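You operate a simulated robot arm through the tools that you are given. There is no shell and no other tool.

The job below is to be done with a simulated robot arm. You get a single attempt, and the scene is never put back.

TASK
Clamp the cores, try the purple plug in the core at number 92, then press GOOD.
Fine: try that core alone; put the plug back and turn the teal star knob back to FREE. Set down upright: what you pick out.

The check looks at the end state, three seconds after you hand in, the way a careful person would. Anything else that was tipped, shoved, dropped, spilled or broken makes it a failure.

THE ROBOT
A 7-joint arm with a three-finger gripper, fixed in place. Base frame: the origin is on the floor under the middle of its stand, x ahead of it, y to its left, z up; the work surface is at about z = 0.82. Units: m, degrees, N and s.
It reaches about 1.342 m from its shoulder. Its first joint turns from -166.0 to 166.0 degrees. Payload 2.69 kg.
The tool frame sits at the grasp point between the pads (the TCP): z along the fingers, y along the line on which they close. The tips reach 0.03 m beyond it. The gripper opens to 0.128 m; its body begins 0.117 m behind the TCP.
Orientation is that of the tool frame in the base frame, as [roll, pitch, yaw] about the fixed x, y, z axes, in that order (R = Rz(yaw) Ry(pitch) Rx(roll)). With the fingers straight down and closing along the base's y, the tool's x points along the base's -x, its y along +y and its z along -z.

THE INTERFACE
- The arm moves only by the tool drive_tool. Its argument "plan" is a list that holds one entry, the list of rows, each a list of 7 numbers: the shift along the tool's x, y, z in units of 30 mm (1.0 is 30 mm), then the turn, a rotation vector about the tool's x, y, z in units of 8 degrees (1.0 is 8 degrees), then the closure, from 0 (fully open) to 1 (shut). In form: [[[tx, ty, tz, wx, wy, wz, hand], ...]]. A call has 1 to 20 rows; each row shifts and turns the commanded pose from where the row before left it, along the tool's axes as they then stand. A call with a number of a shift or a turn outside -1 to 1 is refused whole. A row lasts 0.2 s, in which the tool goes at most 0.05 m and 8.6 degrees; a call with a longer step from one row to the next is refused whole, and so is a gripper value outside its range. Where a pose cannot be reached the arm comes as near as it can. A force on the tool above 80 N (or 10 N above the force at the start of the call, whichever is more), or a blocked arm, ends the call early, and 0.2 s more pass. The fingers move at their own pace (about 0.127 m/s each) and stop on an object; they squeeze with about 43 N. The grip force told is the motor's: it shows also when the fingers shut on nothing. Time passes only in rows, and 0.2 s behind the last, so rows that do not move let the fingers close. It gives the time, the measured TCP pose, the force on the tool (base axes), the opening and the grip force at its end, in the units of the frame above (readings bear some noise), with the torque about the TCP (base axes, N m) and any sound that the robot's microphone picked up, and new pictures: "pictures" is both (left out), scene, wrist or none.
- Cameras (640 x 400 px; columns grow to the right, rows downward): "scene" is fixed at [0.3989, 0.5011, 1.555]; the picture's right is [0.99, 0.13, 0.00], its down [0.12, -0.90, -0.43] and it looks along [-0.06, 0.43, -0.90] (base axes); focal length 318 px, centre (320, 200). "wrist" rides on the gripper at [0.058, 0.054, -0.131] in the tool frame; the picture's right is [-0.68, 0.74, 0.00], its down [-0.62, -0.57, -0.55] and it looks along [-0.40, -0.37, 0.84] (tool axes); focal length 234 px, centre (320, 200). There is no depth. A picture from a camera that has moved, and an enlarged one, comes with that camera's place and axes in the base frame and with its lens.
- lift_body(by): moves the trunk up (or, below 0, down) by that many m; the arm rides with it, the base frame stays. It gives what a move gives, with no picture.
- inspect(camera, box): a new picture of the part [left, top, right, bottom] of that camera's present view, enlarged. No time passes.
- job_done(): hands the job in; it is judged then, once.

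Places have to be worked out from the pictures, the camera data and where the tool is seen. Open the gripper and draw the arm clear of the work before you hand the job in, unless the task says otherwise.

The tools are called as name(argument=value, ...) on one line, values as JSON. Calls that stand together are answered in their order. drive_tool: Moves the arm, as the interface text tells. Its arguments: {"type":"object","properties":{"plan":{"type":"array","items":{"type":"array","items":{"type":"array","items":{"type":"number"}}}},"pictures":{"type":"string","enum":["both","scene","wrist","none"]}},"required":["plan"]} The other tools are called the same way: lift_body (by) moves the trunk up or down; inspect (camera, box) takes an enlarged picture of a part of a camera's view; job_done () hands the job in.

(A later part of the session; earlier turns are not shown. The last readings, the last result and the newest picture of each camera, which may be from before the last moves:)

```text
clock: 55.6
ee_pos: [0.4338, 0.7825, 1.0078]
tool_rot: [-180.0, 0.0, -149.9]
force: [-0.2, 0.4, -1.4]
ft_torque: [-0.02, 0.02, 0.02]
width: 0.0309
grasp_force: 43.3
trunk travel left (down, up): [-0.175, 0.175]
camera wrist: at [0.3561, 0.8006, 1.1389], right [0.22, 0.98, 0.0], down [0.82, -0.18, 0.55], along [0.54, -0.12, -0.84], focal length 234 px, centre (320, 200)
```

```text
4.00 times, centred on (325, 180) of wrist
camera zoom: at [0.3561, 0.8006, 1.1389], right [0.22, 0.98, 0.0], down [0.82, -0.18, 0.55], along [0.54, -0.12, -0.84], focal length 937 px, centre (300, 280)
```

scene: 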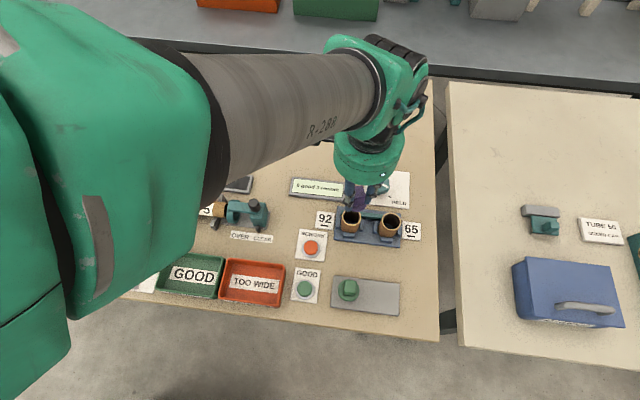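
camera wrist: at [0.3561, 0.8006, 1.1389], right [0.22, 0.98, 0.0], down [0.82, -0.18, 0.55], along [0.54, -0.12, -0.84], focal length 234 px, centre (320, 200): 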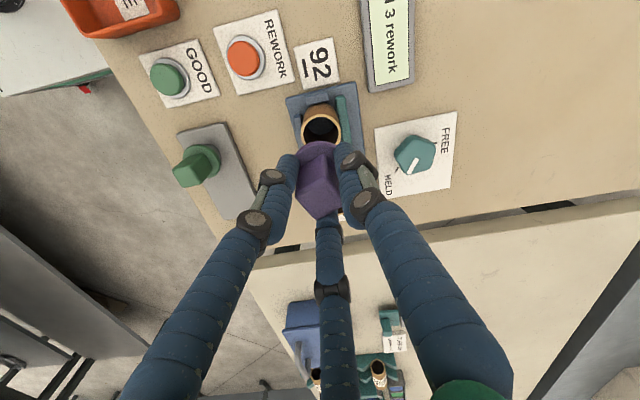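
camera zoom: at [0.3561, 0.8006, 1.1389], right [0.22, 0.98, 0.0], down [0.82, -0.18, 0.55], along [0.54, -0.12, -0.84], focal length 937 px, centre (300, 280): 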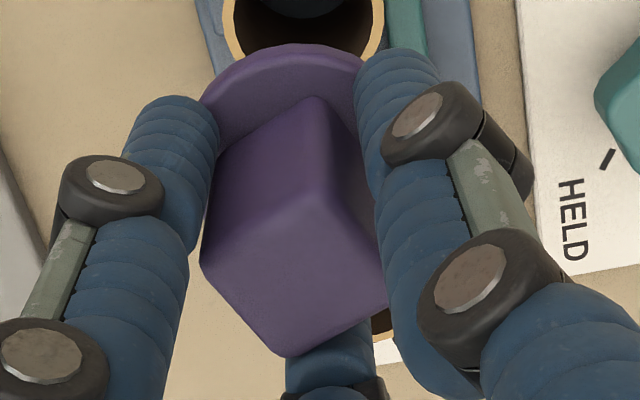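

Core 92 stayed in place and the plug is free again. I carry it back over its spot on the tray (0.5227, 0.626) at z ≈ 1.0.

drive_tool(plan=[[[0.006, -0.857, 0, 0, 0, 0, 1], [0.006, -0.857, 0, 0, 0, 0, 1], [0.006, -0.857, 0, 0, 0, 0, 1], [0.006, -0.857, 0, 0, 0, 0, 1], [0.006, -0.857, 0, 0, 0, 0, 1], [0.006, -0.857, 0, 0, 0, 0, 1], [0.006, -0.857, 0, 0, 0, 0, 1], [0, 0, 0, 0, 0, 0, 1], [0, 0, 0, 0, 0, 0, 1]]])

inspect(camera="wrist", box=[240, 0, 400, 170])

```text
clock: 57.6
ee_pos: [0.5215, 0.6252, 1.0083]
tool_rot: [179.9, 0.0, -150.0]
force: [-0.1, -0.2, -1.8]
ft_torque: [0.0, -0.01, 0.0]
width: 0.0313
grasp_force: 43.8
trunk travel left (down, up): [-0.175, 0.175]
camera wrist: at [0.4437, 0.6433, 1.1388], right [0.22, 0.98, 0.0], down [0.82, -0.18, 0.55], along [0.54, -0.12, -0.84], focal length 234 px, centre (320, 200)
```

scene: 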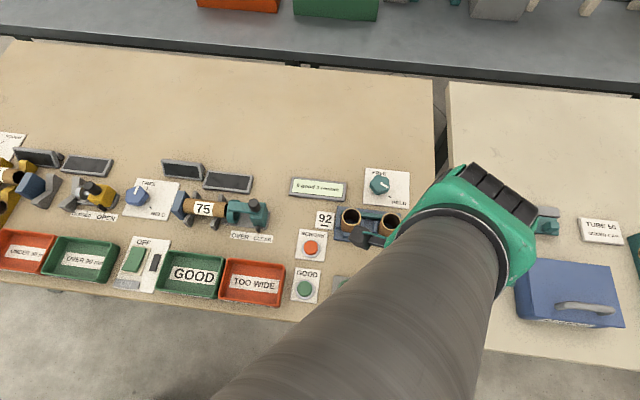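
wrist: 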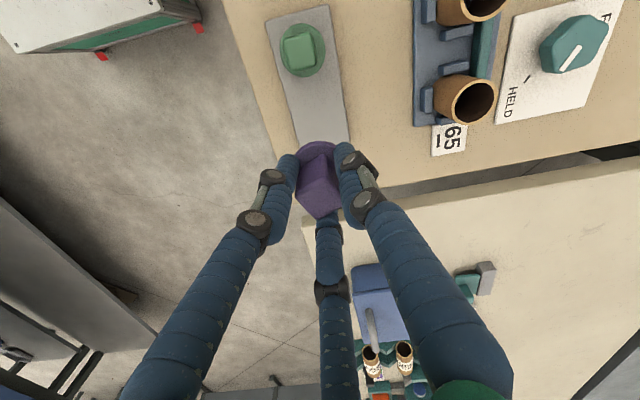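

```text
2.35 times, centred on (320, 85) of wrist
camera zoom: at [0.4437, 0.6433, 1.1388], right [0.22, 0.98, 0.0], down [0.82, -0.18, 0.55], along [0.54, -0.12, -0.84], focal length 551 px, centre (320, 471)
```

zoom: 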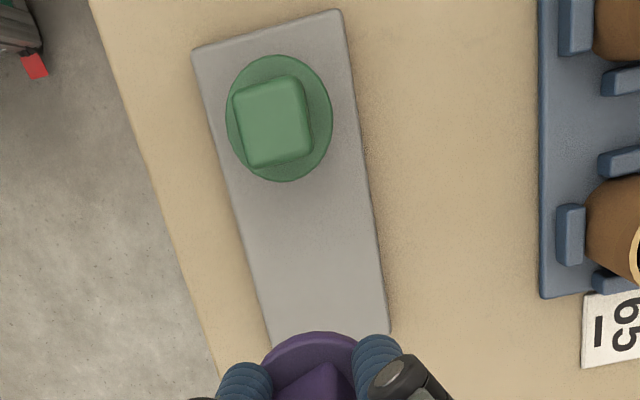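

The plug is back over its spot. The handle twisted about 23° CCW in the grip, so I turn the tool 23° clockwise to set it back squarely, then lower to ~9 mm above contact height.

drive_tool(plan=[[[-0.026, 0.004, 0, 0, 0, 0.975, 1], [0, 0, 0, 0, 0, 0.975, 1], [0, 0, 0, 0, 0, 0.975, 1], [0, 0, 0.49, 0, 0, 0, 1], [0, 0, 0.49, 0, 0, 0, 1], [0, 0, 0.49, 0, 0, 0, 1], [0, 0, 0.49, 0, 0, 0, 1], [0, 0, 0.49, 0, 0, 0, 1], [0, 0, 0.49, 0, 0, 0, 1], [0, 0, 0.4, 0, 0, 0, 1], [0, 0, 0, 0, 0, 0, 1], [0, 0, 0, 0, 0, 0, 1]]])

inspect(camera="wrist", box=[220, 60, 420, 230])

```text
clock: 60.2
ee_pos: [0.523, 0.6271, 0.9081]
tool_rot: [-179.9, 0.0, -173.5]
force: [0.6, 0.2, -1.8]
ft_torque: [0.0, -0.03, -0.02]
width: 0.0309
grasp_force: 43.2
trunk travel left (down, up): [-0.175, 0.175]
camera wrist: at [0.4582, 0.6738, 1.0386], right [0.59, 0.81, 0.0], down [0.68, -0.49, 0.55], along [0.44, -0.32, -0.84], focal length 234 px, centre (320, 200)
```

scene: 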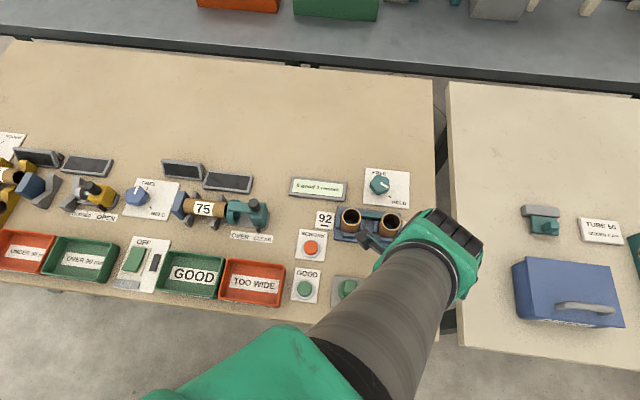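
wrist: 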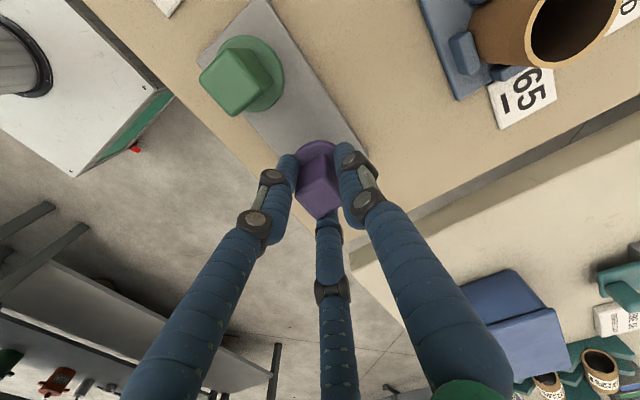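

```text
2.35 times, centred on (320, 145) of wrist
camera zoom: at [0.4582, 0.6738, 1.0386], right [0.59, 0.81, 0.0], down [0.68, -0.49, 0.55], along [0.44, -0.32, -0.84], focal length 551 px, centre (320, 329)
```

zoom: 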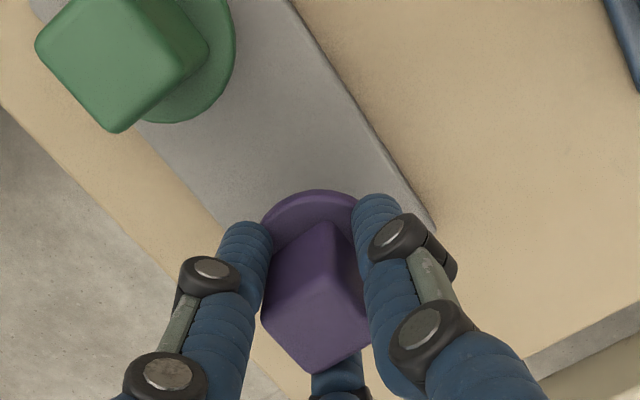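

The handle is square with the tray again and over its spot. I lower the last bit carefully until light contact.

drive_tool(plan=[[[0, 0, 0.1, 0, 0, 0, 1], [0, 0, 0.1, 0, 0, 0, 1], [0, 0, 0.07, 0, 0, 0, 1], [0, 0, 0, 0, 0, 0, 1]]], pictures="none")

```text
clock: 61.2
ee_pos: [0.5234, 0.626, 0.8991]
tool_rot: [180.0, 0.0, -173.4]
force: [0.0, -0.1, -1.9]
ft_torque: [0.0, 0.01, 0.0]
width: 0.0309
grasp_force: 42.7
trunk travel left (down, up): [-0.175, 0.175]
```

No contact yet at z ≈ 0.899; I continue with ~1 mm steps.

drive_tool(plan=[[[0, 0, 0.05, 0, 0, 0, 1], [0, 0, 0, 0, 0, 0, 1]]], pictures="none")

```text
clock: 61.8
ee_pos: [0.524, 0.6261, 0.8977]
tool_rot: [180.0, 0.0, -173.4]
force: [-0.8, 0.8, -1.8]
ft_torque: [0.02, 0.0, -0.01]
width: 0.0309
grasp_force: 42.6
trunk travel left (down, up): [-0.175, 0.175]
```

Still only the plug's weight on the sensor; another millimetre.

drive_tool(plan=[[[0, 0, 0.04, 0, 0, 0, 1], [0, 0, 0, 0, 0, 0, 1]]], pictures="none")

```text
clock: 62.4
ee_pos: [0.5239, 0.6252, 0.8968]
tool_rot: [-180.0, 0.0, -173.5]
force: [-0.9, 1.0, -1.8]
ft_torque: [0.01, 0.01, -0.01]
width: 0.0307
grasp_force: 43.0
trunk travel left (down, up): [-0.175, 0.175]
```

Very close to the original grip height but no contact reading yet; one more ~1 mm step.

drive_tool(plan=[[[0, 0, 0.04, 0, 0, 0, 1], [0, 0, 0, 0, 0, 0, 1]]], pictures="none")

```text
clock: 63.0
ee_pos: [0.5233, 0.6258, 0.8946]
tool_rot: [-180.0, 0.0, -173.4]
force: [0.1, 0.0, -1.9]
ft_torque: [0.01, 0.0, 0.04]
width: 0.031
grasp_force: 43.1
trunk travel left (down, up): [-0.175, 0.175]
```

Still no contact; continue in 1 mm steps.

drive_tool(plan=[[[0, 0, 0.035, 0, 0, 0, 1], [0, 0, 0, 0, 0, 0, 1]]], pictures="wrist")

inspect(camera="wrist", box=[270, 120, 370, 220])

```text
clock: 63.6
ee_pos: [0.5235, 0.6263, 0.8954]
tool_rot: [179.9, 0.1, -173.4]
force: [-2.3, 1.1, 7.7]
ft_torque: [0.01, 0.02, -0.01]
width: 0.0308
grasp_force: 43.3
trunk travel left (down, up): [-0.175, 0.175]
camera wrist: at [0.4585, 0.6737, 1.0267], right [0.59, 0.81, 0.0], down [0.68, -0.49, 0.55], along [0.45, -0.32, -0.84], focal length 234 px, centre (320, 200)
```

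wrist: 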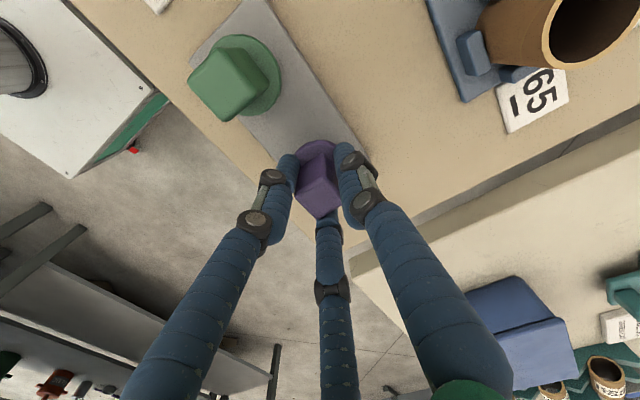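

```text
4.00 times, centred on (320, 170) of wrist
camera zoom: at [0.4585, 0.6737, 1.0267], right [0.59, 0.81, 0.0], down [0.68, -0.49, 0.55], along [0.45, -0.32, -0.84], focal length 937 px, centre (320, 320)
```

zoom: 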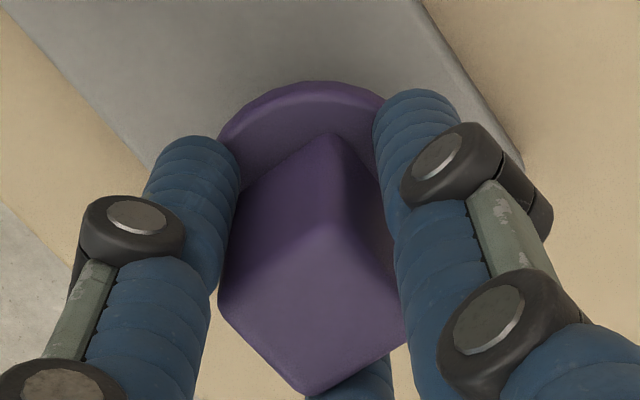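

Contact at +7.7 N: the shaft stands on the tray. I open the fingers slowly and evenly.

drive_tool(plan=[[[0, 0, 0, 0, 0, 0, 0.9], [0, 0, 0, 0, 0, 0, 0.8], [0, 0, 0, 0, 0, 0, 0.77], [0, 0, 0, 0, 0, 0, 0.75], [0, 0, 0, 0, 0, 0, 0.73], [0, 0, 0, 0, 0, 0, 0.7], [0, 0, 0, 0, 0, 0, 0.66], [0, 0, 0, 0, 0, 0, 0.6], [0, 0, 0, 0, 0, 0, 0.55], [0, 0, 0, 0, 0, 0, 0.5], [0, 0, 0, 0, 0, 0, 0.5]]], pictures="wrist")

inspect(camera="wrist", box=[250, 110, 390, 230])

```text
clock: 66.0
ee_pos: [0.5241, 0.6269, 0.8943]
tool_rot: [179.9, 0.0, -173.4]
force: [0.3, -0.7, -0.3]
ft_torque: [-0.01, -0.03, 0.01]
width: 0.0643
grasp_force: 0.1
trunk travel left (down, up): [-0.175, 0.175]
camera wrist: at [0.4585, 0.6735, 1.0257], right [0.59, 0.81, 0.0], down [0.68, -0.49, 0.55], along [0.44, -0.32, -0.84], focal length 234 px, centre (320, 200)
```

wrist: 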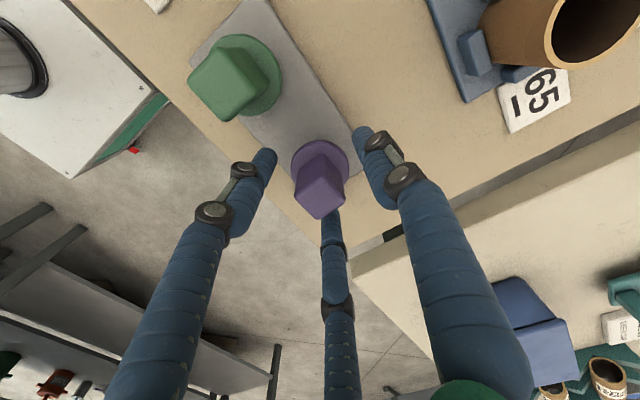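

```text
3.33 times, centred on (320, 170) of wrist
camera zoom: at [0.4585, 0.6735, 1.0257], right [0.59, 0.81, 0.0], down [0.68, -0.49, 0.55], along [0.44, -0.32, -0.84], focal length 781 px, centre (320, 300)
```

zoom: 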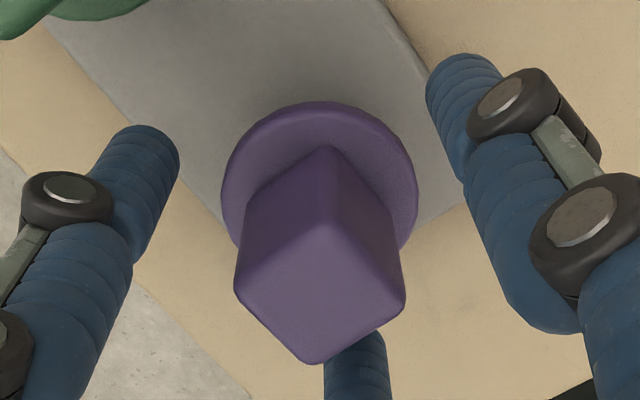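

The plug stands upright on the tray with the fingers clear around it. I lift straight up.

drive_tool(plan=[[[0, 0, -0.3, 0, 0, 0, 0.5], [0, 0, -0.6, 0, 0, 0, 0.5], [0, 0, -0.9, 0, 0, 0, 0.5], [0, 0, -0.9, 0, 0, 0, 0.5], [0, 0, -0.9, 0, 0, 0, 0.5], [0, 0, -0.9, 0, 0, 0, 0.5], [0, 0, -0.6, 0, 0, 0, 0.5], [0, 0, 0, 0, 0, 0, 0.5]]], pictures="wrist")

inspect(camera="wrist", box=[220, 0, 400, 170])

```text
clock: 67.8
ee_pos: [0.5226, 0.626, 1.0484]
tool_rot: [179.9, 0.0, -173.4]
force: [-0.8, 0.4, 0.0]
ft_torque: [0.0, 0.02, -0.01]
width: 0.0642
grasp_force: 0.1
trunk travel left (down, up): [-0.175, 0.175]
camera wrist: at [0.4589, 0.6726, 1.1789], right [0.59, 0.81, 0.0], down [0.68, -0.49, 0.55], along [0.44, -0.32, -0.84], focal length 234 px, centre (320, 200)
```

wrist: 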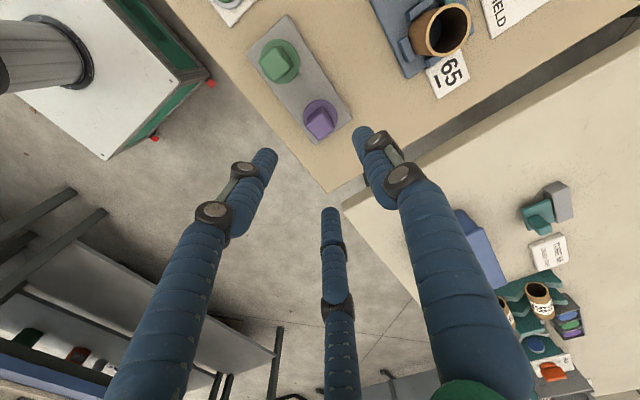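

```text
2.35 times, centred on (310, 85) of wrist
camera zoom: at [0.4589, 0.6726, 1.1789], right [0.59, 0.81, 0.0], down [0.68, -0.49, 0.55], along [0.44, -0.32, -0.84], focal length 551 px, centre (344, 471)
```

zoom: 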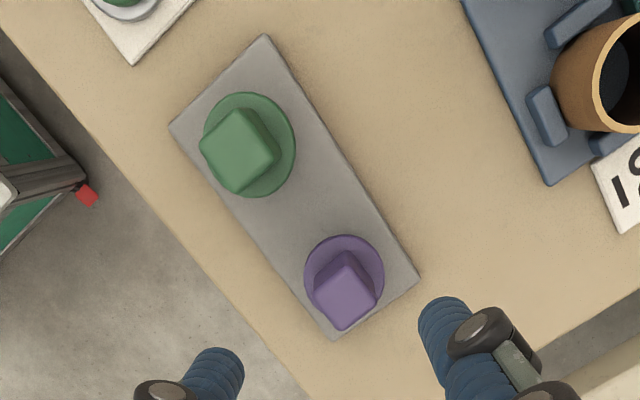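

The purple plug is back upright on the tray, square and in its place. Next I square the wrist to yaw 180°, close the fingers, and move so the wrist camera looks straight down on the GOOD button.

drive_tool(plan=[[[0, 0, 0, 0, 0, 0.825, 0.6], [0.774, -0.388, 0, 0, 0, 0, 0.7], [0.774, -0.388, 0, 0, 0, 0, 0.8], [0.774, -0.388, 0, 0, 0, 0, 0.9], [0.774, -0.388, 0, 0, 0, 0, 1], [0.774, -0.388, 0, 0, 0, 0, 1], [0, 0, 0, 0, 0, 0, 1], [0, 0, 0, 0, 0, 0, 1]]])

inspect(camera="wrist", box=[240, 0, 400, 120])

inspect(camera="wrist", box=[260, 110, 380, 250])

```text
clock: 69.6
ee_pos: [0.4078, 0.5673, 1.0465]
tool_rot: [-180.0, 0.0, -179.9]
force: [0.1, 0.2, -0.1]
ft_torque: [0.0, -0.03, -0.02]
width: 0.002
grasp_force: 31.2
trunk travel left (down, up): [-0.175, 0.175]
camera wrist: at [0.348, 0.6229, 1.1783], right [0.68, 0.74, 0.0], down [0.62, -0.57, 0.55], along [0.4, -0.37, -0.84], focal length 234 px, centre (320, 200)
```

scene: 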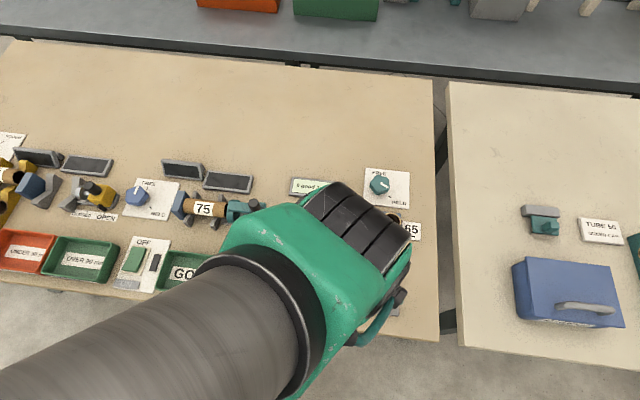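
wrist: 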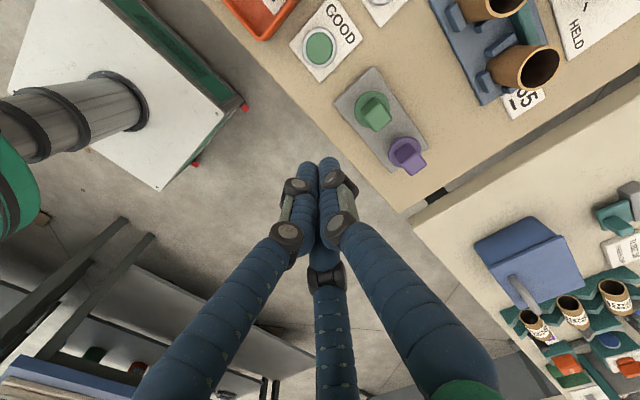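

```text
3.33 times, centred on (320, 60) of wrist
camera zoom: at [0.348, 0.6229, 1.1783], right [0.68, 0.74, 0.0], down [0.62, -0.57, 0.55], along [0.4, -0.37, -0.84], focal length 781 px, centre (320, 667)
```

zoom: 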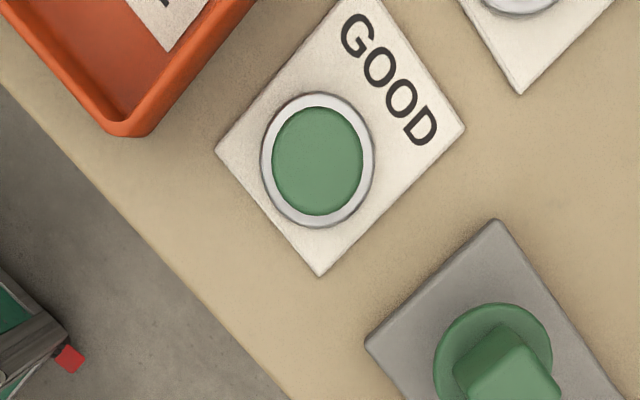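

```text
2.86 times, centred on (320, 180) of wrist
camera zoom: at [0.348, 0.6229, 1.1783], right [0.68, 0.74, 0.0], down [0.62, -0.57, 0.55], along [0.4, -0.37, -0.84], focal length 669 px, centre (320, 257)
```

zoom: 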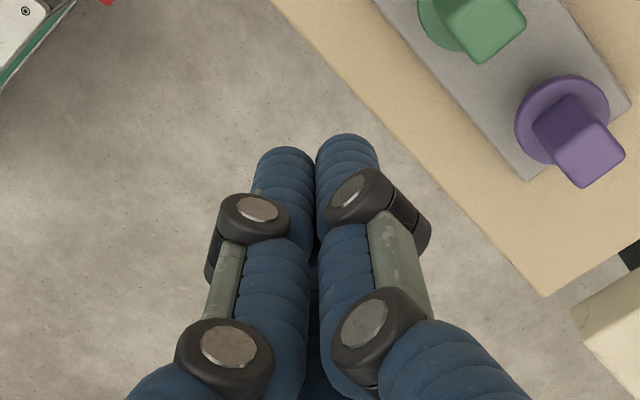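

The GOOD button sits exactly below the camera, i.e. at TCP + (−0.058, +0.054) ≈ (0.349, 0.622). I move the closed fingertips over it and descend to z ≈ 0.895 to check.

drive_tool(plan=[[[0.644, 0.6, 0, 0, 0, 0, 1], [0.644, 0.6, 0, 0, 0, 0, 1], [0.644, 0.6, 0, 0, 0, 0, 1], [0, 0, 0.63, 0, 0, 0, 1], [0, 0, 0.63, 0, 0, 0, 1], [0, 0, 0.63, 0, 0, 0, 1], [0, 0, 0.63, 0, 0, 0, 1], [0, 0, 0.63, 0, 0, 0, 1], [0, 0, 0.63, 0, 0, 0, 1], [0, 0, 0.63, 0, 0, 0, 1], [0, 0, 0.5, 0, 0, 0, 1], [0, 0, 0, 0, 0, 0, 1], [0, 0, 0, 0, 0, 0, 1]]])

inspect(camera="wrist", box=[220, 60, 420, 220])

inspect(camera="scene", box=[220, 220, 420, 345])

```text
clock: 72.4
ee_pos: [0.3501, 0.621, 0.9002]
tool_rot: [179.9, 0.0, 179.9]
force: [-0.2, 0.7, 0.0]
ft_torque: [0.0, -0.03, 0.0]
width: 0.0021
grasp_force: 31.3
trunk travel left (down, up): [-0.175, 0.175]
camera wrist: at [0.2907, 0.6752, 1.0311], right [0.68, 0.74, 0.0], down [0.62, -0.57, 0.55], along [0.4, -0.37, -0.84], focal length 234 px, centre (320, 200)
```

scene: 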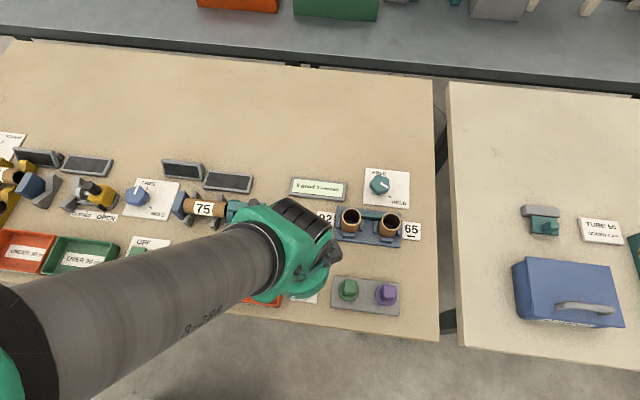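
wrist: 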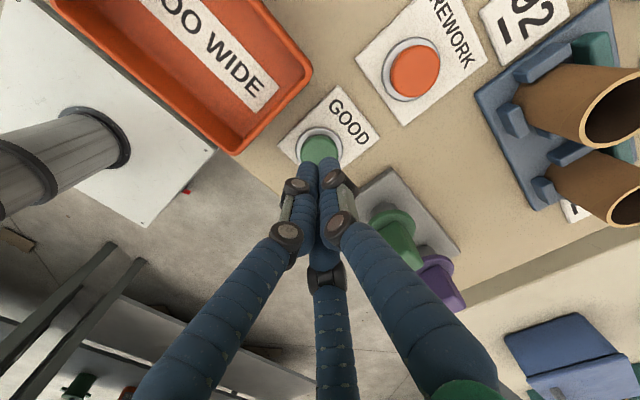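

```text
2.50 times, centred on (320, 140) of wrist
camera zoom: at [0.2907, 0.6752, 1.0311], right [0.68, 0.74, 0.0], down [0.62, -0.57, 0.55], along [0.4, -0.37, -0.84], focal length 585 px, centre (320, 350)
```

zoom: 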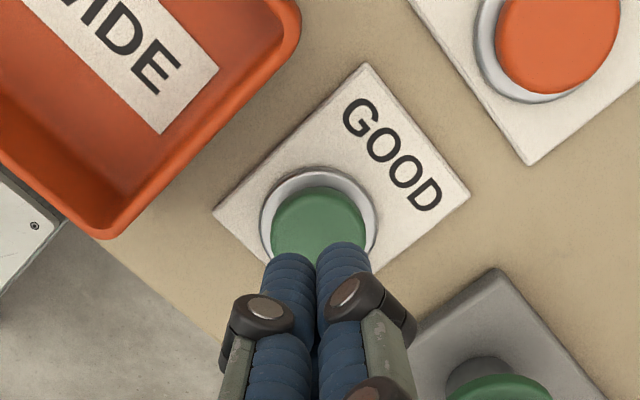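

```text
3.20 times, centred on (320, 282) of scene
camera zoom: at [0.3989, 0.5011, 1.555], right [0.99, 0.13, 0.0], down [0.12, -0.9, -0.43], along [-0.06, 0.43, -0.9], focal length 1017 px, centre (320, -64)
```

zoom: 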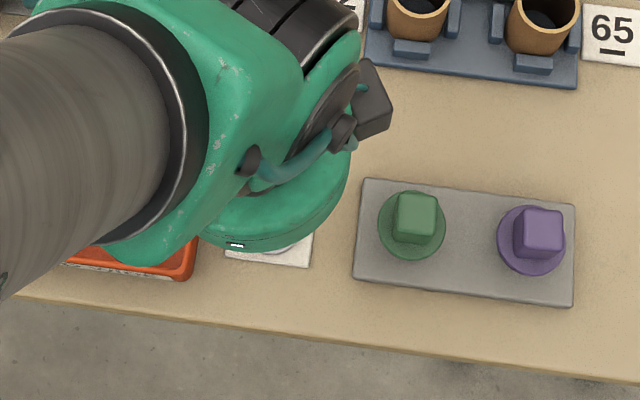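

Fingertips are centred over the green GOOD button, and the purple plug still stands upright. I lower the tips slowly toward the cap.

drive_tool(plan=[[[0, 0, 0.15, 0, 0, 0, 1], [0, 0, 0.15, 0, 0, 0, 1], [0, 0, 0.15, 0, 0, 0, 1], [0, 0, 0.1, 0, 0, 0, 1], [0, 0, 0, 0, 0, 0, 1]]], pictures="wrist")

inspect(camera="wrist", box=[250, 90, 390, 220])

```text
clock: 73.6
ee_pos: [0.3502, 0.6217, 0.8826]
tool_rot: [179.9, 0.1, -180.0]
force: [-0.5, 0.4, 0.1]
ft_torque: [0.02, 0.01, -0.01]
width: 0.0018
grasp_force: 32.0
trunk travel left (down, up): [-0.175, 0.175]
camera wrist: at [0.2906, 0.6761, 1.0149], right [0.68, 0.74, 0.0], down [0.62, -0.57, 0.55], along [0.4, -0.37, -0.84], focal length 234 px, centre (320, 200)
```

wrist: 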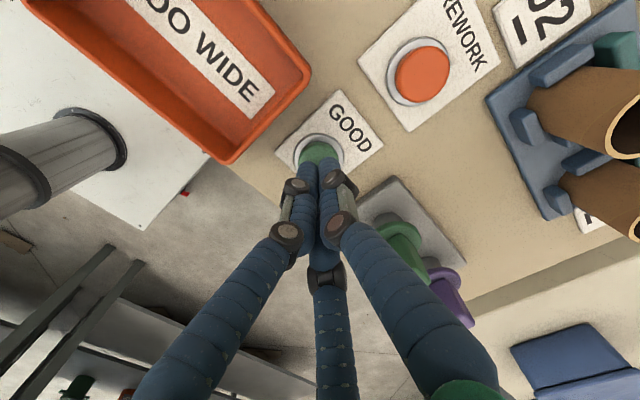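

```text
3.08 times, centred on (320, 155) of wrist
camera zoom: at [0.2906, 0.6761, 1.0149], right [0.68, 0.74, 0.0], down [0.62, -0.57, 0.55], along [0.4, -0.37, -0.84], focal length 720 px, centre (320, 338)
```

zoom: 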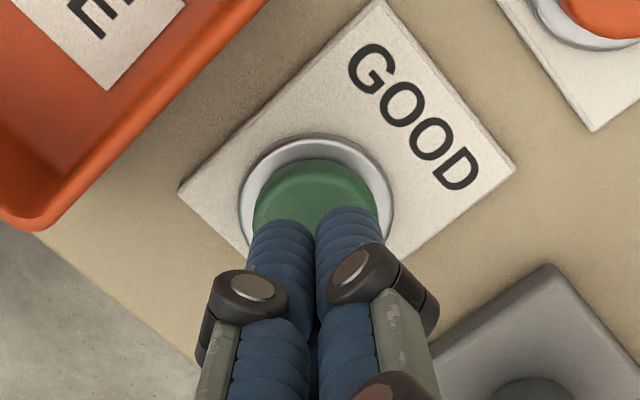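

No contact at tip height ≈ 0.853. I continue in ~2 mm steps.

drive_tool(plan=[[[0, 0, 0.07, 0, 0, 0, 1], [0, 0, 0.07, 0, 0, 0, 1], [0, 0, 0, 0, 0, 0, 1]]], pictures="none")

```text
clock: 74.4
ee_pos: [0.3499, 0.6222, 0.8794]
tool_rot: [-180.0, 0.0, -180.0]
force: [-0.2, 0.1, -1.1]
ft_torque: [-0.02, 0.0, 0.0]
width: 0.002
grasp_force: 31.6
trunk travel left (down, up): [-0.175, 0.175]
```

Still free; continue 4 mm more in small steps.

drive_tool(plan=[[[0, 0, 0.07, 0, 0, 0, 1], [0, 0, 0.07, 0, 0, 0, 1], [0, 0, 0, 0, 0, 0, 1]]], pictures="none")

```text
clock: 75.2
ee_pos: [0.3496, 0.6228, 0.8755]
tool_rot: [-180.0, 0.0, 180.0]
force: [0.8, 0.1, -0.5]
ft_torque: [0.01, 0.02, 0.01]
width: 0.0019
grasp_force: 31.5
trunk travel left (down, up): [-0.175, 0.175]
```

No contact yet at z ≈ 0.8755 (tips ≈ 0.8455); I keep stepping down.

drive_tool(plan=[[[0, 0, 0.06, 0, 0, 0, 1], [0, 0, 0.06, 0, 0, 0, 1], [0, 0, 0, 0, 0, 0, 1]]], pictures="wrist")

inspect(camera="wrist", box=[250, 90, 390, 220])

```text
clock: 76.0
ee_pos: [0.351, 0.6216, 0.8717]
tool_rot: [-180.0, 0.0, 179.9]
force: [-0.1, -0.2, -0.3]
ft_torque: [-0.01, -0.01, 0.0]
width: 0.0018
grasp_force: 31.4
trunk travel left (down, up): [-0.175, 0.175]
camera wrist: at [0.2907, 0.6769, 1.0028], right [0.68, 0.74, 0.0], down [0.62, -0.57, 0.55], along [0.4, -0.37, -0.84], focal length 234 px, centre (320, 200)
```

wrist: 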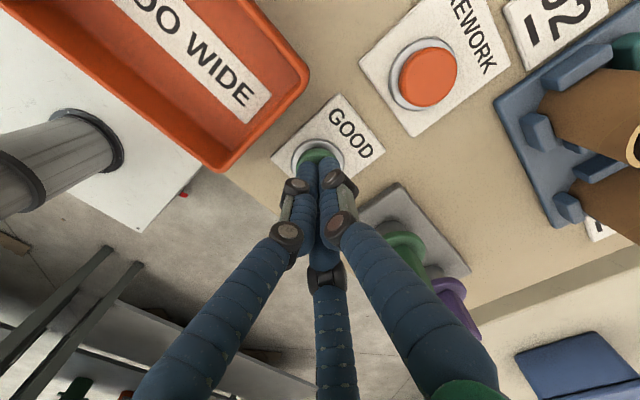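

```text
3.08 times, centred on (320, 155) of wrist
camera zoom: at [0.2907, 0.6769, 1.0028], right [0.68, 0.74, 0.0], down [0.62, -0.57, 0.55], along [0.4, -0.37, -0.84], focal length 720 px, centre (320, 338)
```

zoom: 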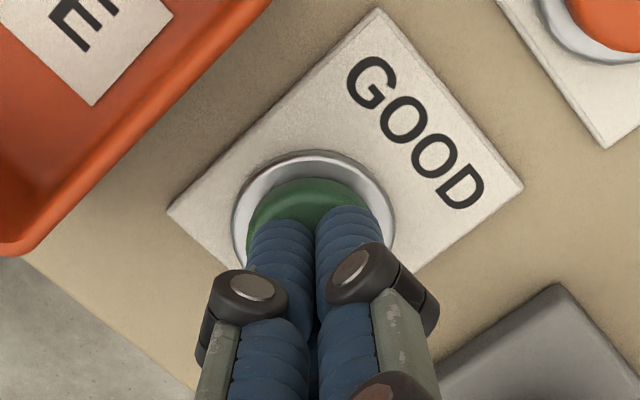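

Tips are just about on the cap. I continue with ~1.5 mm steps, watching for the button's resistance.

drive_tool(plan=[[[0, 0, 0.05, 0, 0, 0, 1], [0, 0, 0.05, 0, 0, 0, 1], [0, 0, 0, 0, 0, 0, 1]]], pictures="none")

```text
clock: 76.8
ee_pos: [0.3502, 0.6217, 0.8689]
tool_rot: [-179.9, 0.0, -179.9]
force: [0.0, -0.3, -0.3]
ft_torque: [0.02, -0.04, -0.02]
width: 0.002
grasp_force: 31.3
trunk travel left (down, up): [-0.175, 0.175]
```

Still no load; another 3 mm.

drive_tool(plan=[[[0, 0, 0.05, 0, 0, 0, 1], [0, 0, 0.05, 0, 0, 0, 1], [0, 0, 0, 0, 0, 0, 1]]], pictures="none")

```text
clock: 77.6
ee_pos: [0.3494, 0.6238, 0.8658]
tool_rot: [-179.9, -0.1, -179.9]
force: [-0.4, -0.8, 1.6]
ft_torque: [-0.04, 0.01, 0.03]
width: 0.0022
grasp_force: 31.2
trunk travel left (down, up): [-0.175, 0.175]
heard: click
```

A click was heard with a small resistance, so GOOD was pressed. I lift straight up and check the display.

drive_tool(plan=[[[0, 0, -0.3, 0, 0, 0, 1], [0, 0, -0.6, 0, 0, 0, 1], [0, 0, -0.9, 0, 0, 0, 1], [0, 0, -0.9, 0, 0, 0, 1], [0, 0, -0.9, 0, 0, 0, 1], [0, 0, -0.9, 0, 0, 0, 1], [0, 0, -0.9, 0, 0, 0, 1], [0, 0, 0, 0, 0, 0, 1]]])

inspect(camera="scene", box=[280, 160, 440, 320])

```text
clock: 79.4
ee_pos: [0.3472, 0.6215, 1.0284]
tool_rot: [-180.0, 0.0, -179.9]
force: [0.9, -0.5, 0.0]
ft_torque: [-0.02, 0.04, -0.02]
width: 0.0023
grasp_force: 31.5
trunk travel left (down, up): [-0.175, 0.175]
camera wrist: at [0.2893, 0.6755, 1.1595], right [0.68, 0.74, 0.0], down [0.62, -0.57, 0.55], along [0.4, -0.37, -0.84], focal length 234 px, centre (320, 200)
```

scene: 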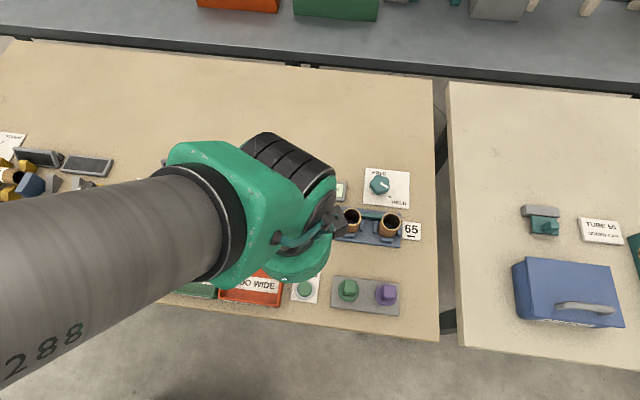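
wrist: 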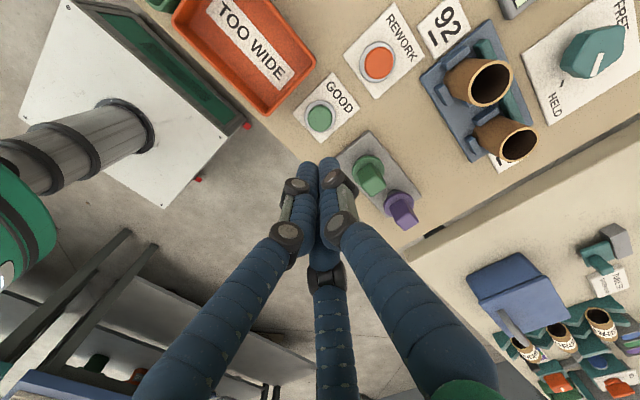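

```text
2.50 times, centred on (360, 240) of scene
camera zoom: at [0.3989, 0.5011, 1.555], right [0.99, 0.13, 0.0], down [0.12, -0.9, -0.43], along [-0.06, 0.43, -0.9], focal length 795 px, centre (220, 100)
```

zoom: 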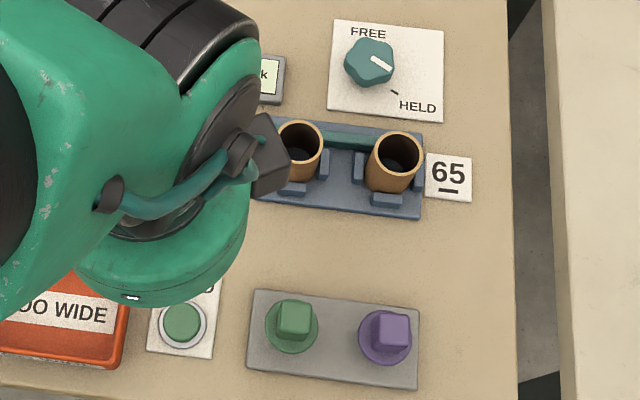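

The GOOD cap is back up; the display is hidden by the arm for now. I travel to above the knob, turn the wrist to +72° and open the fingers for the return turn.

drive_tool(plan=[[[-0.507, 0.91, 0, 0, 0, 0, 1], [-0.507, 0.91, 0, 0, 0, 0, 1], [-0.507, 0.91, 0, 0, 0, 0, 1], [-0.507, 0.91, 0, 0, 0, 0, 1], [-0.507, 0.91, 0, 0, 0, 0, 0.9], [-0.507, 0.91, 0, 0, 0, 0, 0.8], [-0.507, 0.91, 0, 0, 0, 0, 0.7], [-0.507, 0.91, 0, 0, 0, 0, 0.6], [-0.507, 0.91, 0, 0, 0, 0, 0.5], [-0.507, 0.91, 0, 0, 0, 0, 0.45], [0, 0, 0, 0, 0, 1, 0.45], [0, 0, 0, 0, 0, 1, 0.45], [0, 0, 0, 0, 0, 1, 0.45], [0, 0, 0, 0, 0, 1, 0.45], [0, 0, 0, 0, 0, 1, 0.45], [0, 0, 0, 0, 0, 1, 0.45], [0, 0, 0, 0, 0, 1, 0.45], [0, 0, 0, 0, 0, 1, 0.45], [0, 0, 0, 0, 0, 1, 0.45], [0, 0, 0, 0, 0, 0, 0.45]]])

inspect(camera="scene", box=[280, 160, 440, 320])

inspect(camera="wrist", box=[170, 70, 440, 290])

```text
clock: 83.6
ee_pos: [0.5016, 0.895, 1.0262]
tool_rot: [-180.0, 0.0, 107.9]
force: [-0.4, -0.4, 0.2]
ft_torque: [0.03, 0.0, -0.01]
width: 0.0702
grasp_force: 0.1
trunk travel left (down, up): [-0.175, 0.175]
camera wrist: at [0.5336, 0.9683, 1.1588], right [0.91, -0.42, 0.0], down [-0.35, -0.76, 0.55], along [-0.23, -0.5, -0.84], focal length 234 px, centre (320, 200)
```

scene: 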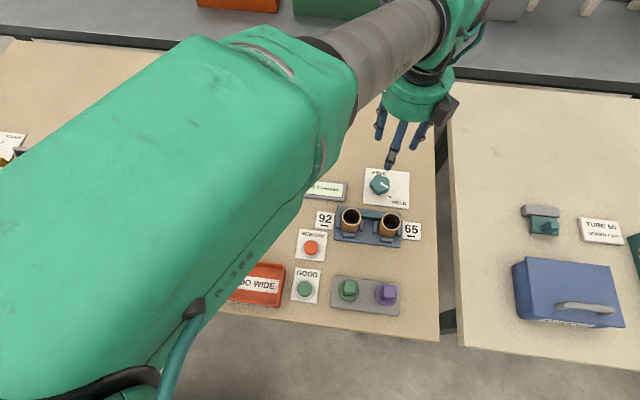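
wrist: 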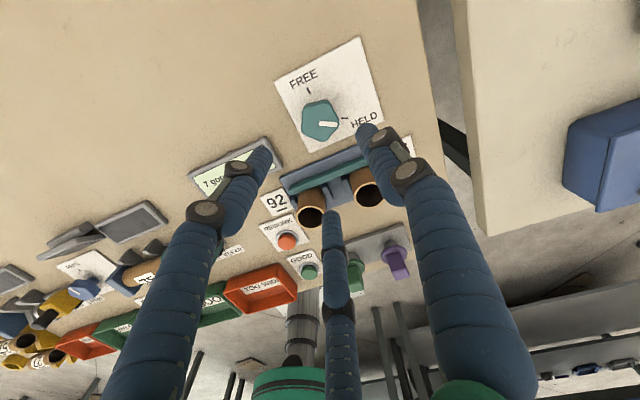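

```text
2.50 times, centred on (360, 240) of scene
camera zoom: at [0.3989, 0.5011, 1.555], right [0.99, 0.13, 0.0], down [0.12, -0.9, -0.43], along [-0.06, 0.43, -0.9], focal length 795 px, centre (220, 100)
```

zoom: 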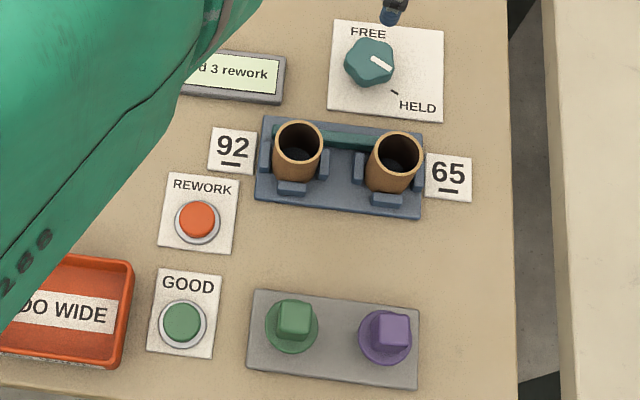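

```text
1.82 times, centred on (305, 180) of wrist
camera zoom: at [0.5336, 0.9683, 1.1588], right [0.91, -0.42, 0.0], down [-0.35, -0.76, 0.55], along [-0.23, -0.5, -0.84], focal length 426 px, centre (347, 236)
```

zoom: 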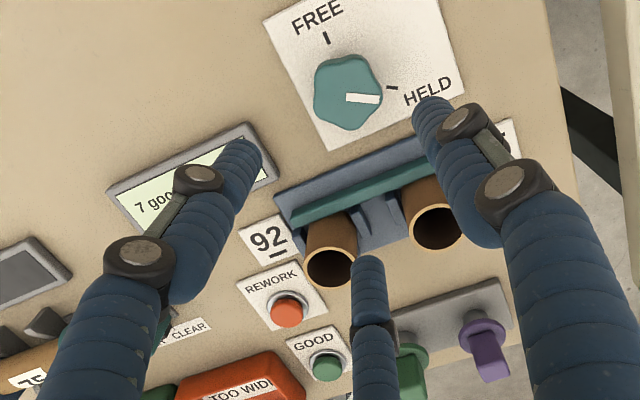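

The display now reads "7 good", so the press counted exactly once. I descend onto the knob at the same pose I left it and close gently.

drive_tool(plan=[[[0, 0, 0.55, 0, 0, 0, 0.45], [0, 0, 0.55, 0, 0, 0, 0.45], [0, 0, 0.55, 0, 0, 0, 0.45], [0, 0, 0.55, 0, 0, 0, 0.45], [0, 0, 0.55, 0, 0, 0, 0.45], [0, 0, 0.55, 0, 0, 0, 0.45], [0, 0, 0.55, 0, 0, 0, 0.45], [0, 0, 0.55, 0, 0, 0, 0.45], [0, 0, 0.55, 0, 0, 0, 0.45], [0, 0, 0.25, 0, 0, 0, 0.45], [0, 0, 0.25, 0, 0, 0, 0.45], [0, 0, 0, 0, 0, 0, 0.45], [0, 0, 0, 0, 0, 0, 0.55], [0, 0, 0, 0, 0, 0, 0.62], [0, 0, 0, 0, 0, 0, 0.68], [0, 0, 0, 0, 0, 0, 0.72], [0, 0, 0, 0, 0, 0, 0.72]]], pictures="wrist")

inspect(camera="wrist", box=[220, 90, 440, 240])

```text
clock: 87.2
ee_pos: [0.5015, 0.8957, 0.8638]
tool_rot: [180.0, 0.1, 108.1]
force: [-9.2, 5.8, 0.3]
ft_torque: [0.13, 0.28, -0.04]
width: 0.046
grasp_force: 7.6
trunk travel left (down, up): [-0.175, 0.175]
camera wrist: at [0.5332, 0.9684, 0.9958], right [0.91, -0.42, 0.0], down [-0.35, -0.76, 0.55], along [-0.23, -0.5, -0.84], focal length 234 px, centre (320, 200)
```

wrist: 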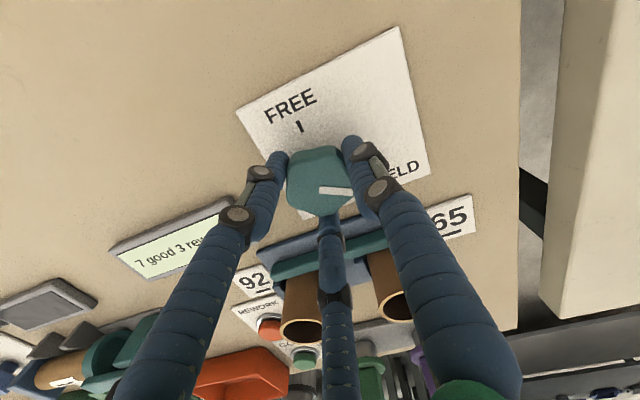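

```text
2.67 times, centred on (330, 165) of wrist
camera zoom: at [0.5332, 0.9684, 0.9958], right [0.91, -0.42, 0.0], down [-0.35, -0.76, 0.55], along [-0.23, -0.5, -0.84], focal length 624 px, centre (293, 293)
```

zoom: 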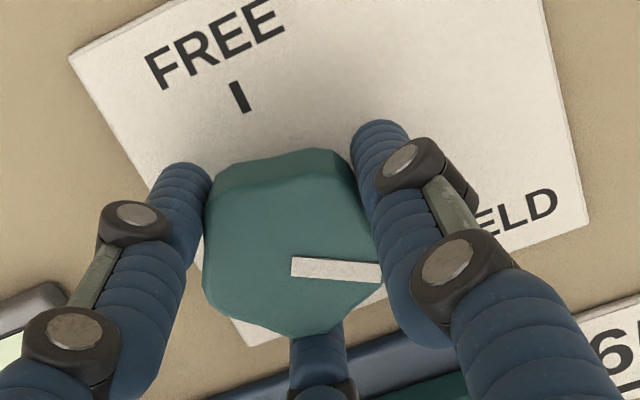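

Light contact with small load. I squeeze fully and read the load.

drive_tool(plan=[[[0, 0, 0, 0, 0, 0, 0.8], [0, 0, 0, 0, 0, 0, 0.9], [0, 0, 0, 0, 0, 0, 1], [0, 0, 0, 0, 0, 0, 1], [0, 0, 0, 0, 0, 0, 1]]], pictures="none")

```text
clock: 88.4
ee_pos: [0.5006, 0.895, 0.8647]
tool_rot: [-179.9, 0.1, 108.0]
force: [-21.8, 4.6, -0.3]
ft_torque: [0.2, 0.74, -0.01]
width: 0.0447
grasp_force: 44.9
trunk travel left (down, up): [-0.175, 0.175]
```

Gripped at 45 N with ~22 N side load; I recentre ~1.3 mm and start turning counter-clockwise by half.

drive_tool(plan=[[[0.023, -0.038, 0, 0, 0, 0, 1], [0, 0, 0, 0, 0, -0.8, 1], [0, 0, 0, 0, 0, -0.8, 1], [0, 0, 0, 0, 0, -0.8, 1], [0, 0, 0, 0, 0, -0.8, 1], [0, 0, 0, 0, 0, -0.8, 1], [0, 0, 0, 0, 0, -0.8, 1], [0, 0, 0, 0, 0, -0.8, 1], [0, 0, 0, 0, 0, -0.8, 1], [0, 0, 0, 0, 0, 0, 1]]], pictures="wrist")

inspect(camera="wrist", box=[220, 90, 440, 240])

```text
clock: 90.6
ee_pos: [0.5006, 0.8966, 0.8644]
tool_rot: [-179.9, -0.1, 159.3]
force: [-4.4, -5.5, 1.0]
ft_torque: [-0.02, 0.1, 0.0]
width: 0.0447
grasp_force: 44.6
trunk travel left (down, up): [-0.175, 0.175]
camera wrist: at [0.4635, 0.9669, 0.9958], right [0.89, 0.45, 0.0], down [0.38, -0.75, 0.55], along [0.25, -0.49, -0.84], focal length 234 px, centre (320, 200)
```

wrist: 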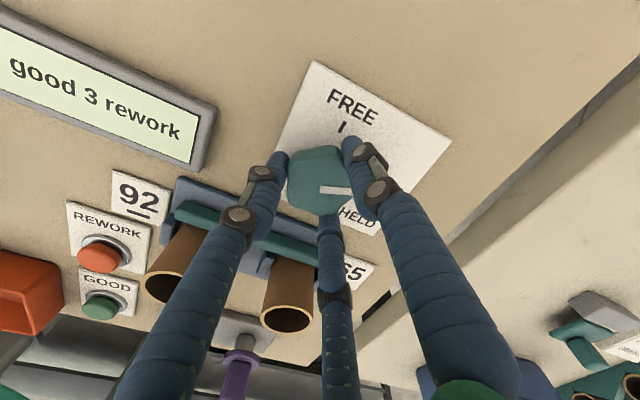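

```text
2.67 times, centred on (330, 165) of wrist
camera zoom: at [0.4635, 0.9669, 0.9958], right [0.89, 0.45, 0.0], down [0.38, -0.75, 0.55], along [0.25, -0.49, -0.84], focal length 624 px, centre (293, 293)
```

zoom: 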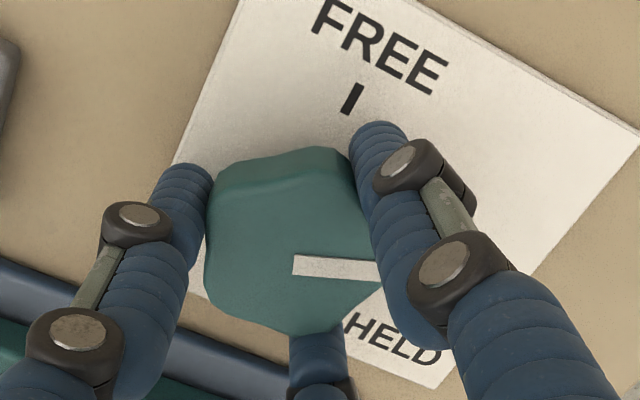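

The knob follows; ~69° remain. I turn another 64° counter-clockwise.

drive_tool(plan=[[[0, 0, 0, 0, 0, -0.8, 1], [0, 0, 0, 0, 0, -0.8, 1], [0, 0, 0, 0, 0, -0.8, 1], [0, 0, 0, 0, 0, -0.8, 1], [0, 0, 0, 0, 0, -0.8, 1], [0, 0, 0, 0, 0, -0.8, 1], [0, 0, 0, 0, 0, -0.8, 1], [0, 0, 0, 0, 0, -0.8, 1], [0, 0, 0, 0, 0, -0.8, 1], [0, 0, 0, 0, 0, -0.8, 1], [0, 0, 0, 0, 0, 0, 1]]], pictures="wrist")

inspect(camera="wrist", box=[220, 90, 440, 240])

```text
clock: 93.0
ee_pos: [0.5009, 0.8935, 0.8642]
tool_rot: [-180.0, 0.0, -136.6]
force: [-12.5, -25.0, 2.9]
ft_torque: [-0.98, 0.45, 0.03]
width: 0.0446
grasp_force: 45.3
trunk travel left (down, up): [-0.175, 0.175]
camera wrist: at [0.4198, 0.8947, 0.9957], right [-0.01, 1.0, 0.0], down [0.84, 0.01, 0.55], along [0.55, 0.01, -0.84], focal length 234 px, centre (320, 200)
```

wrist: 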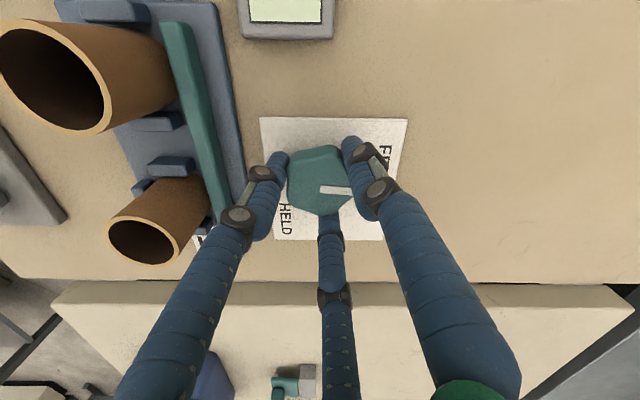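

```text
2.67 times, centred on (330, 165) of wrist
camera zoom: at [0.4198, 0.8947, 0.9957], right [-0.01, 1.0, 0.0], down [0.84, 0.01, 0.55], along [0.55, 0.01, -0.84], focal length 624 px, centre (293, 293)
```

zoom: 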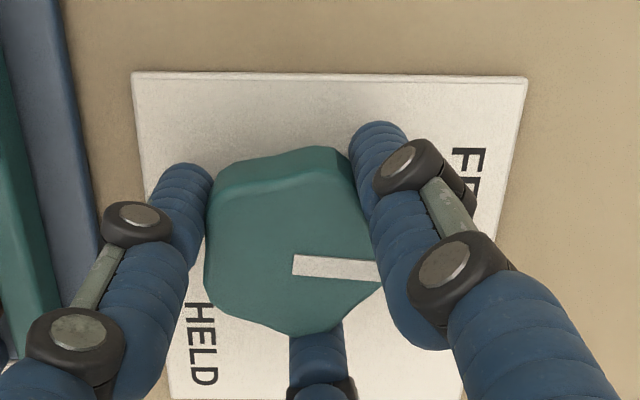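

About 115° returned. I recentre slightly and turn the last ~5° to FREE, watching for the stop torque.

drive_tool(plan=[[[0.051, -0.02, 0, 0, 0, -0.3, 1], [0, 0, 0, 0, 0, -0.3, 1], [0, 0, 0, 0, 0, 0, 1], [0, 0, 0, 0, 0, 0, 1]]], pictures="wrist")

```text
clock: 94.0
ee_pos: [0.4997, 0.8947, 0.8645]
tool_rot: [180.0, 0.1, -132.0]
force: [-7.5, -12.2, 0.9]
ft_torque: [0.14, -0.07, -0.03]
width: 0.0448
grasp_force: 45.0
trunk travel left (down, up): [-0.175, 0.175]
camera wrist: at [0.42, 0.8877, 0.9957], right [-0.1, 1.0, 0.0], down [0.83, 0.08, 0.55], along [0.55, 0.05, -0.84], focal length 234 px, centre (320, 200)
```

wrist: 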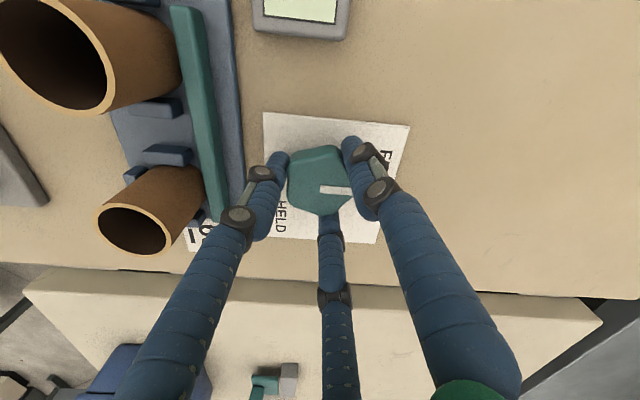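

Back at the original angle (yaw −132°). I nudge ~1.5° further to make sure it's against the FREE stop.

drive_tool(plan=[[[0, 0, 0, 0, 0, -0.19, 1], [0, 0, 0, 0, 0, 0, 1], [0, 0, 0, 0, 0, 0, 1]]], pictures="wrist")

inspect(camera="wrist", box=[220, 90, 440, 240])

```text
clock: 94.8
ee_pos: [0.5006, 0.895, 0.8648]
tool_rot: [180.0, 0.2, -130.5]
force: [-3.2, -5.6, 1.1]
ft_torque: [-0.05, -0.08, -0.05]
width: 0.045
grasp_force: 45.1
trunk travel left (down, up): [-0.175, 0.175]
camera wrist: at [0.4201, 0.8857, 0.9957], right [-0.12, 0.99, 0.0], down [0.83, 0.1, 0.55], along [0.55, 0.07, -0.84], focal length 234 px, centre (320, 200)
```

wrist: 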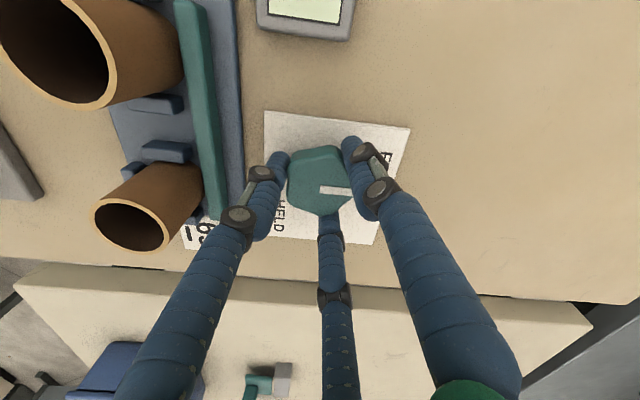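

```text
2.67 times, centred on (330, 165) of wrist
camera zoom: at [0.4201, 0.8857, 0.9957], right [-0.12, 0.99, 0.0], down [0.83, 0.1, 0.55], along [0.55, 0.07, -0.84], focal length 624 px, centre (293, 293)
```

zoom: 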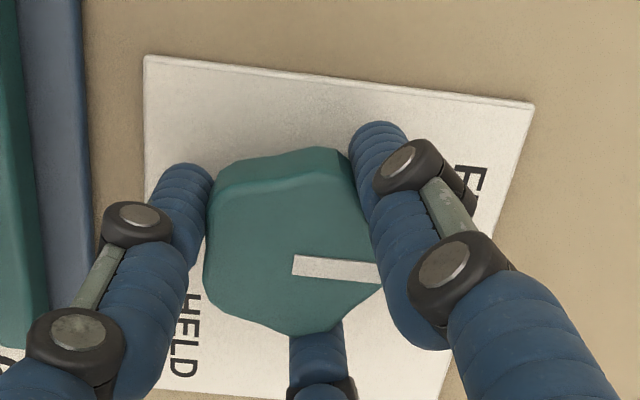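

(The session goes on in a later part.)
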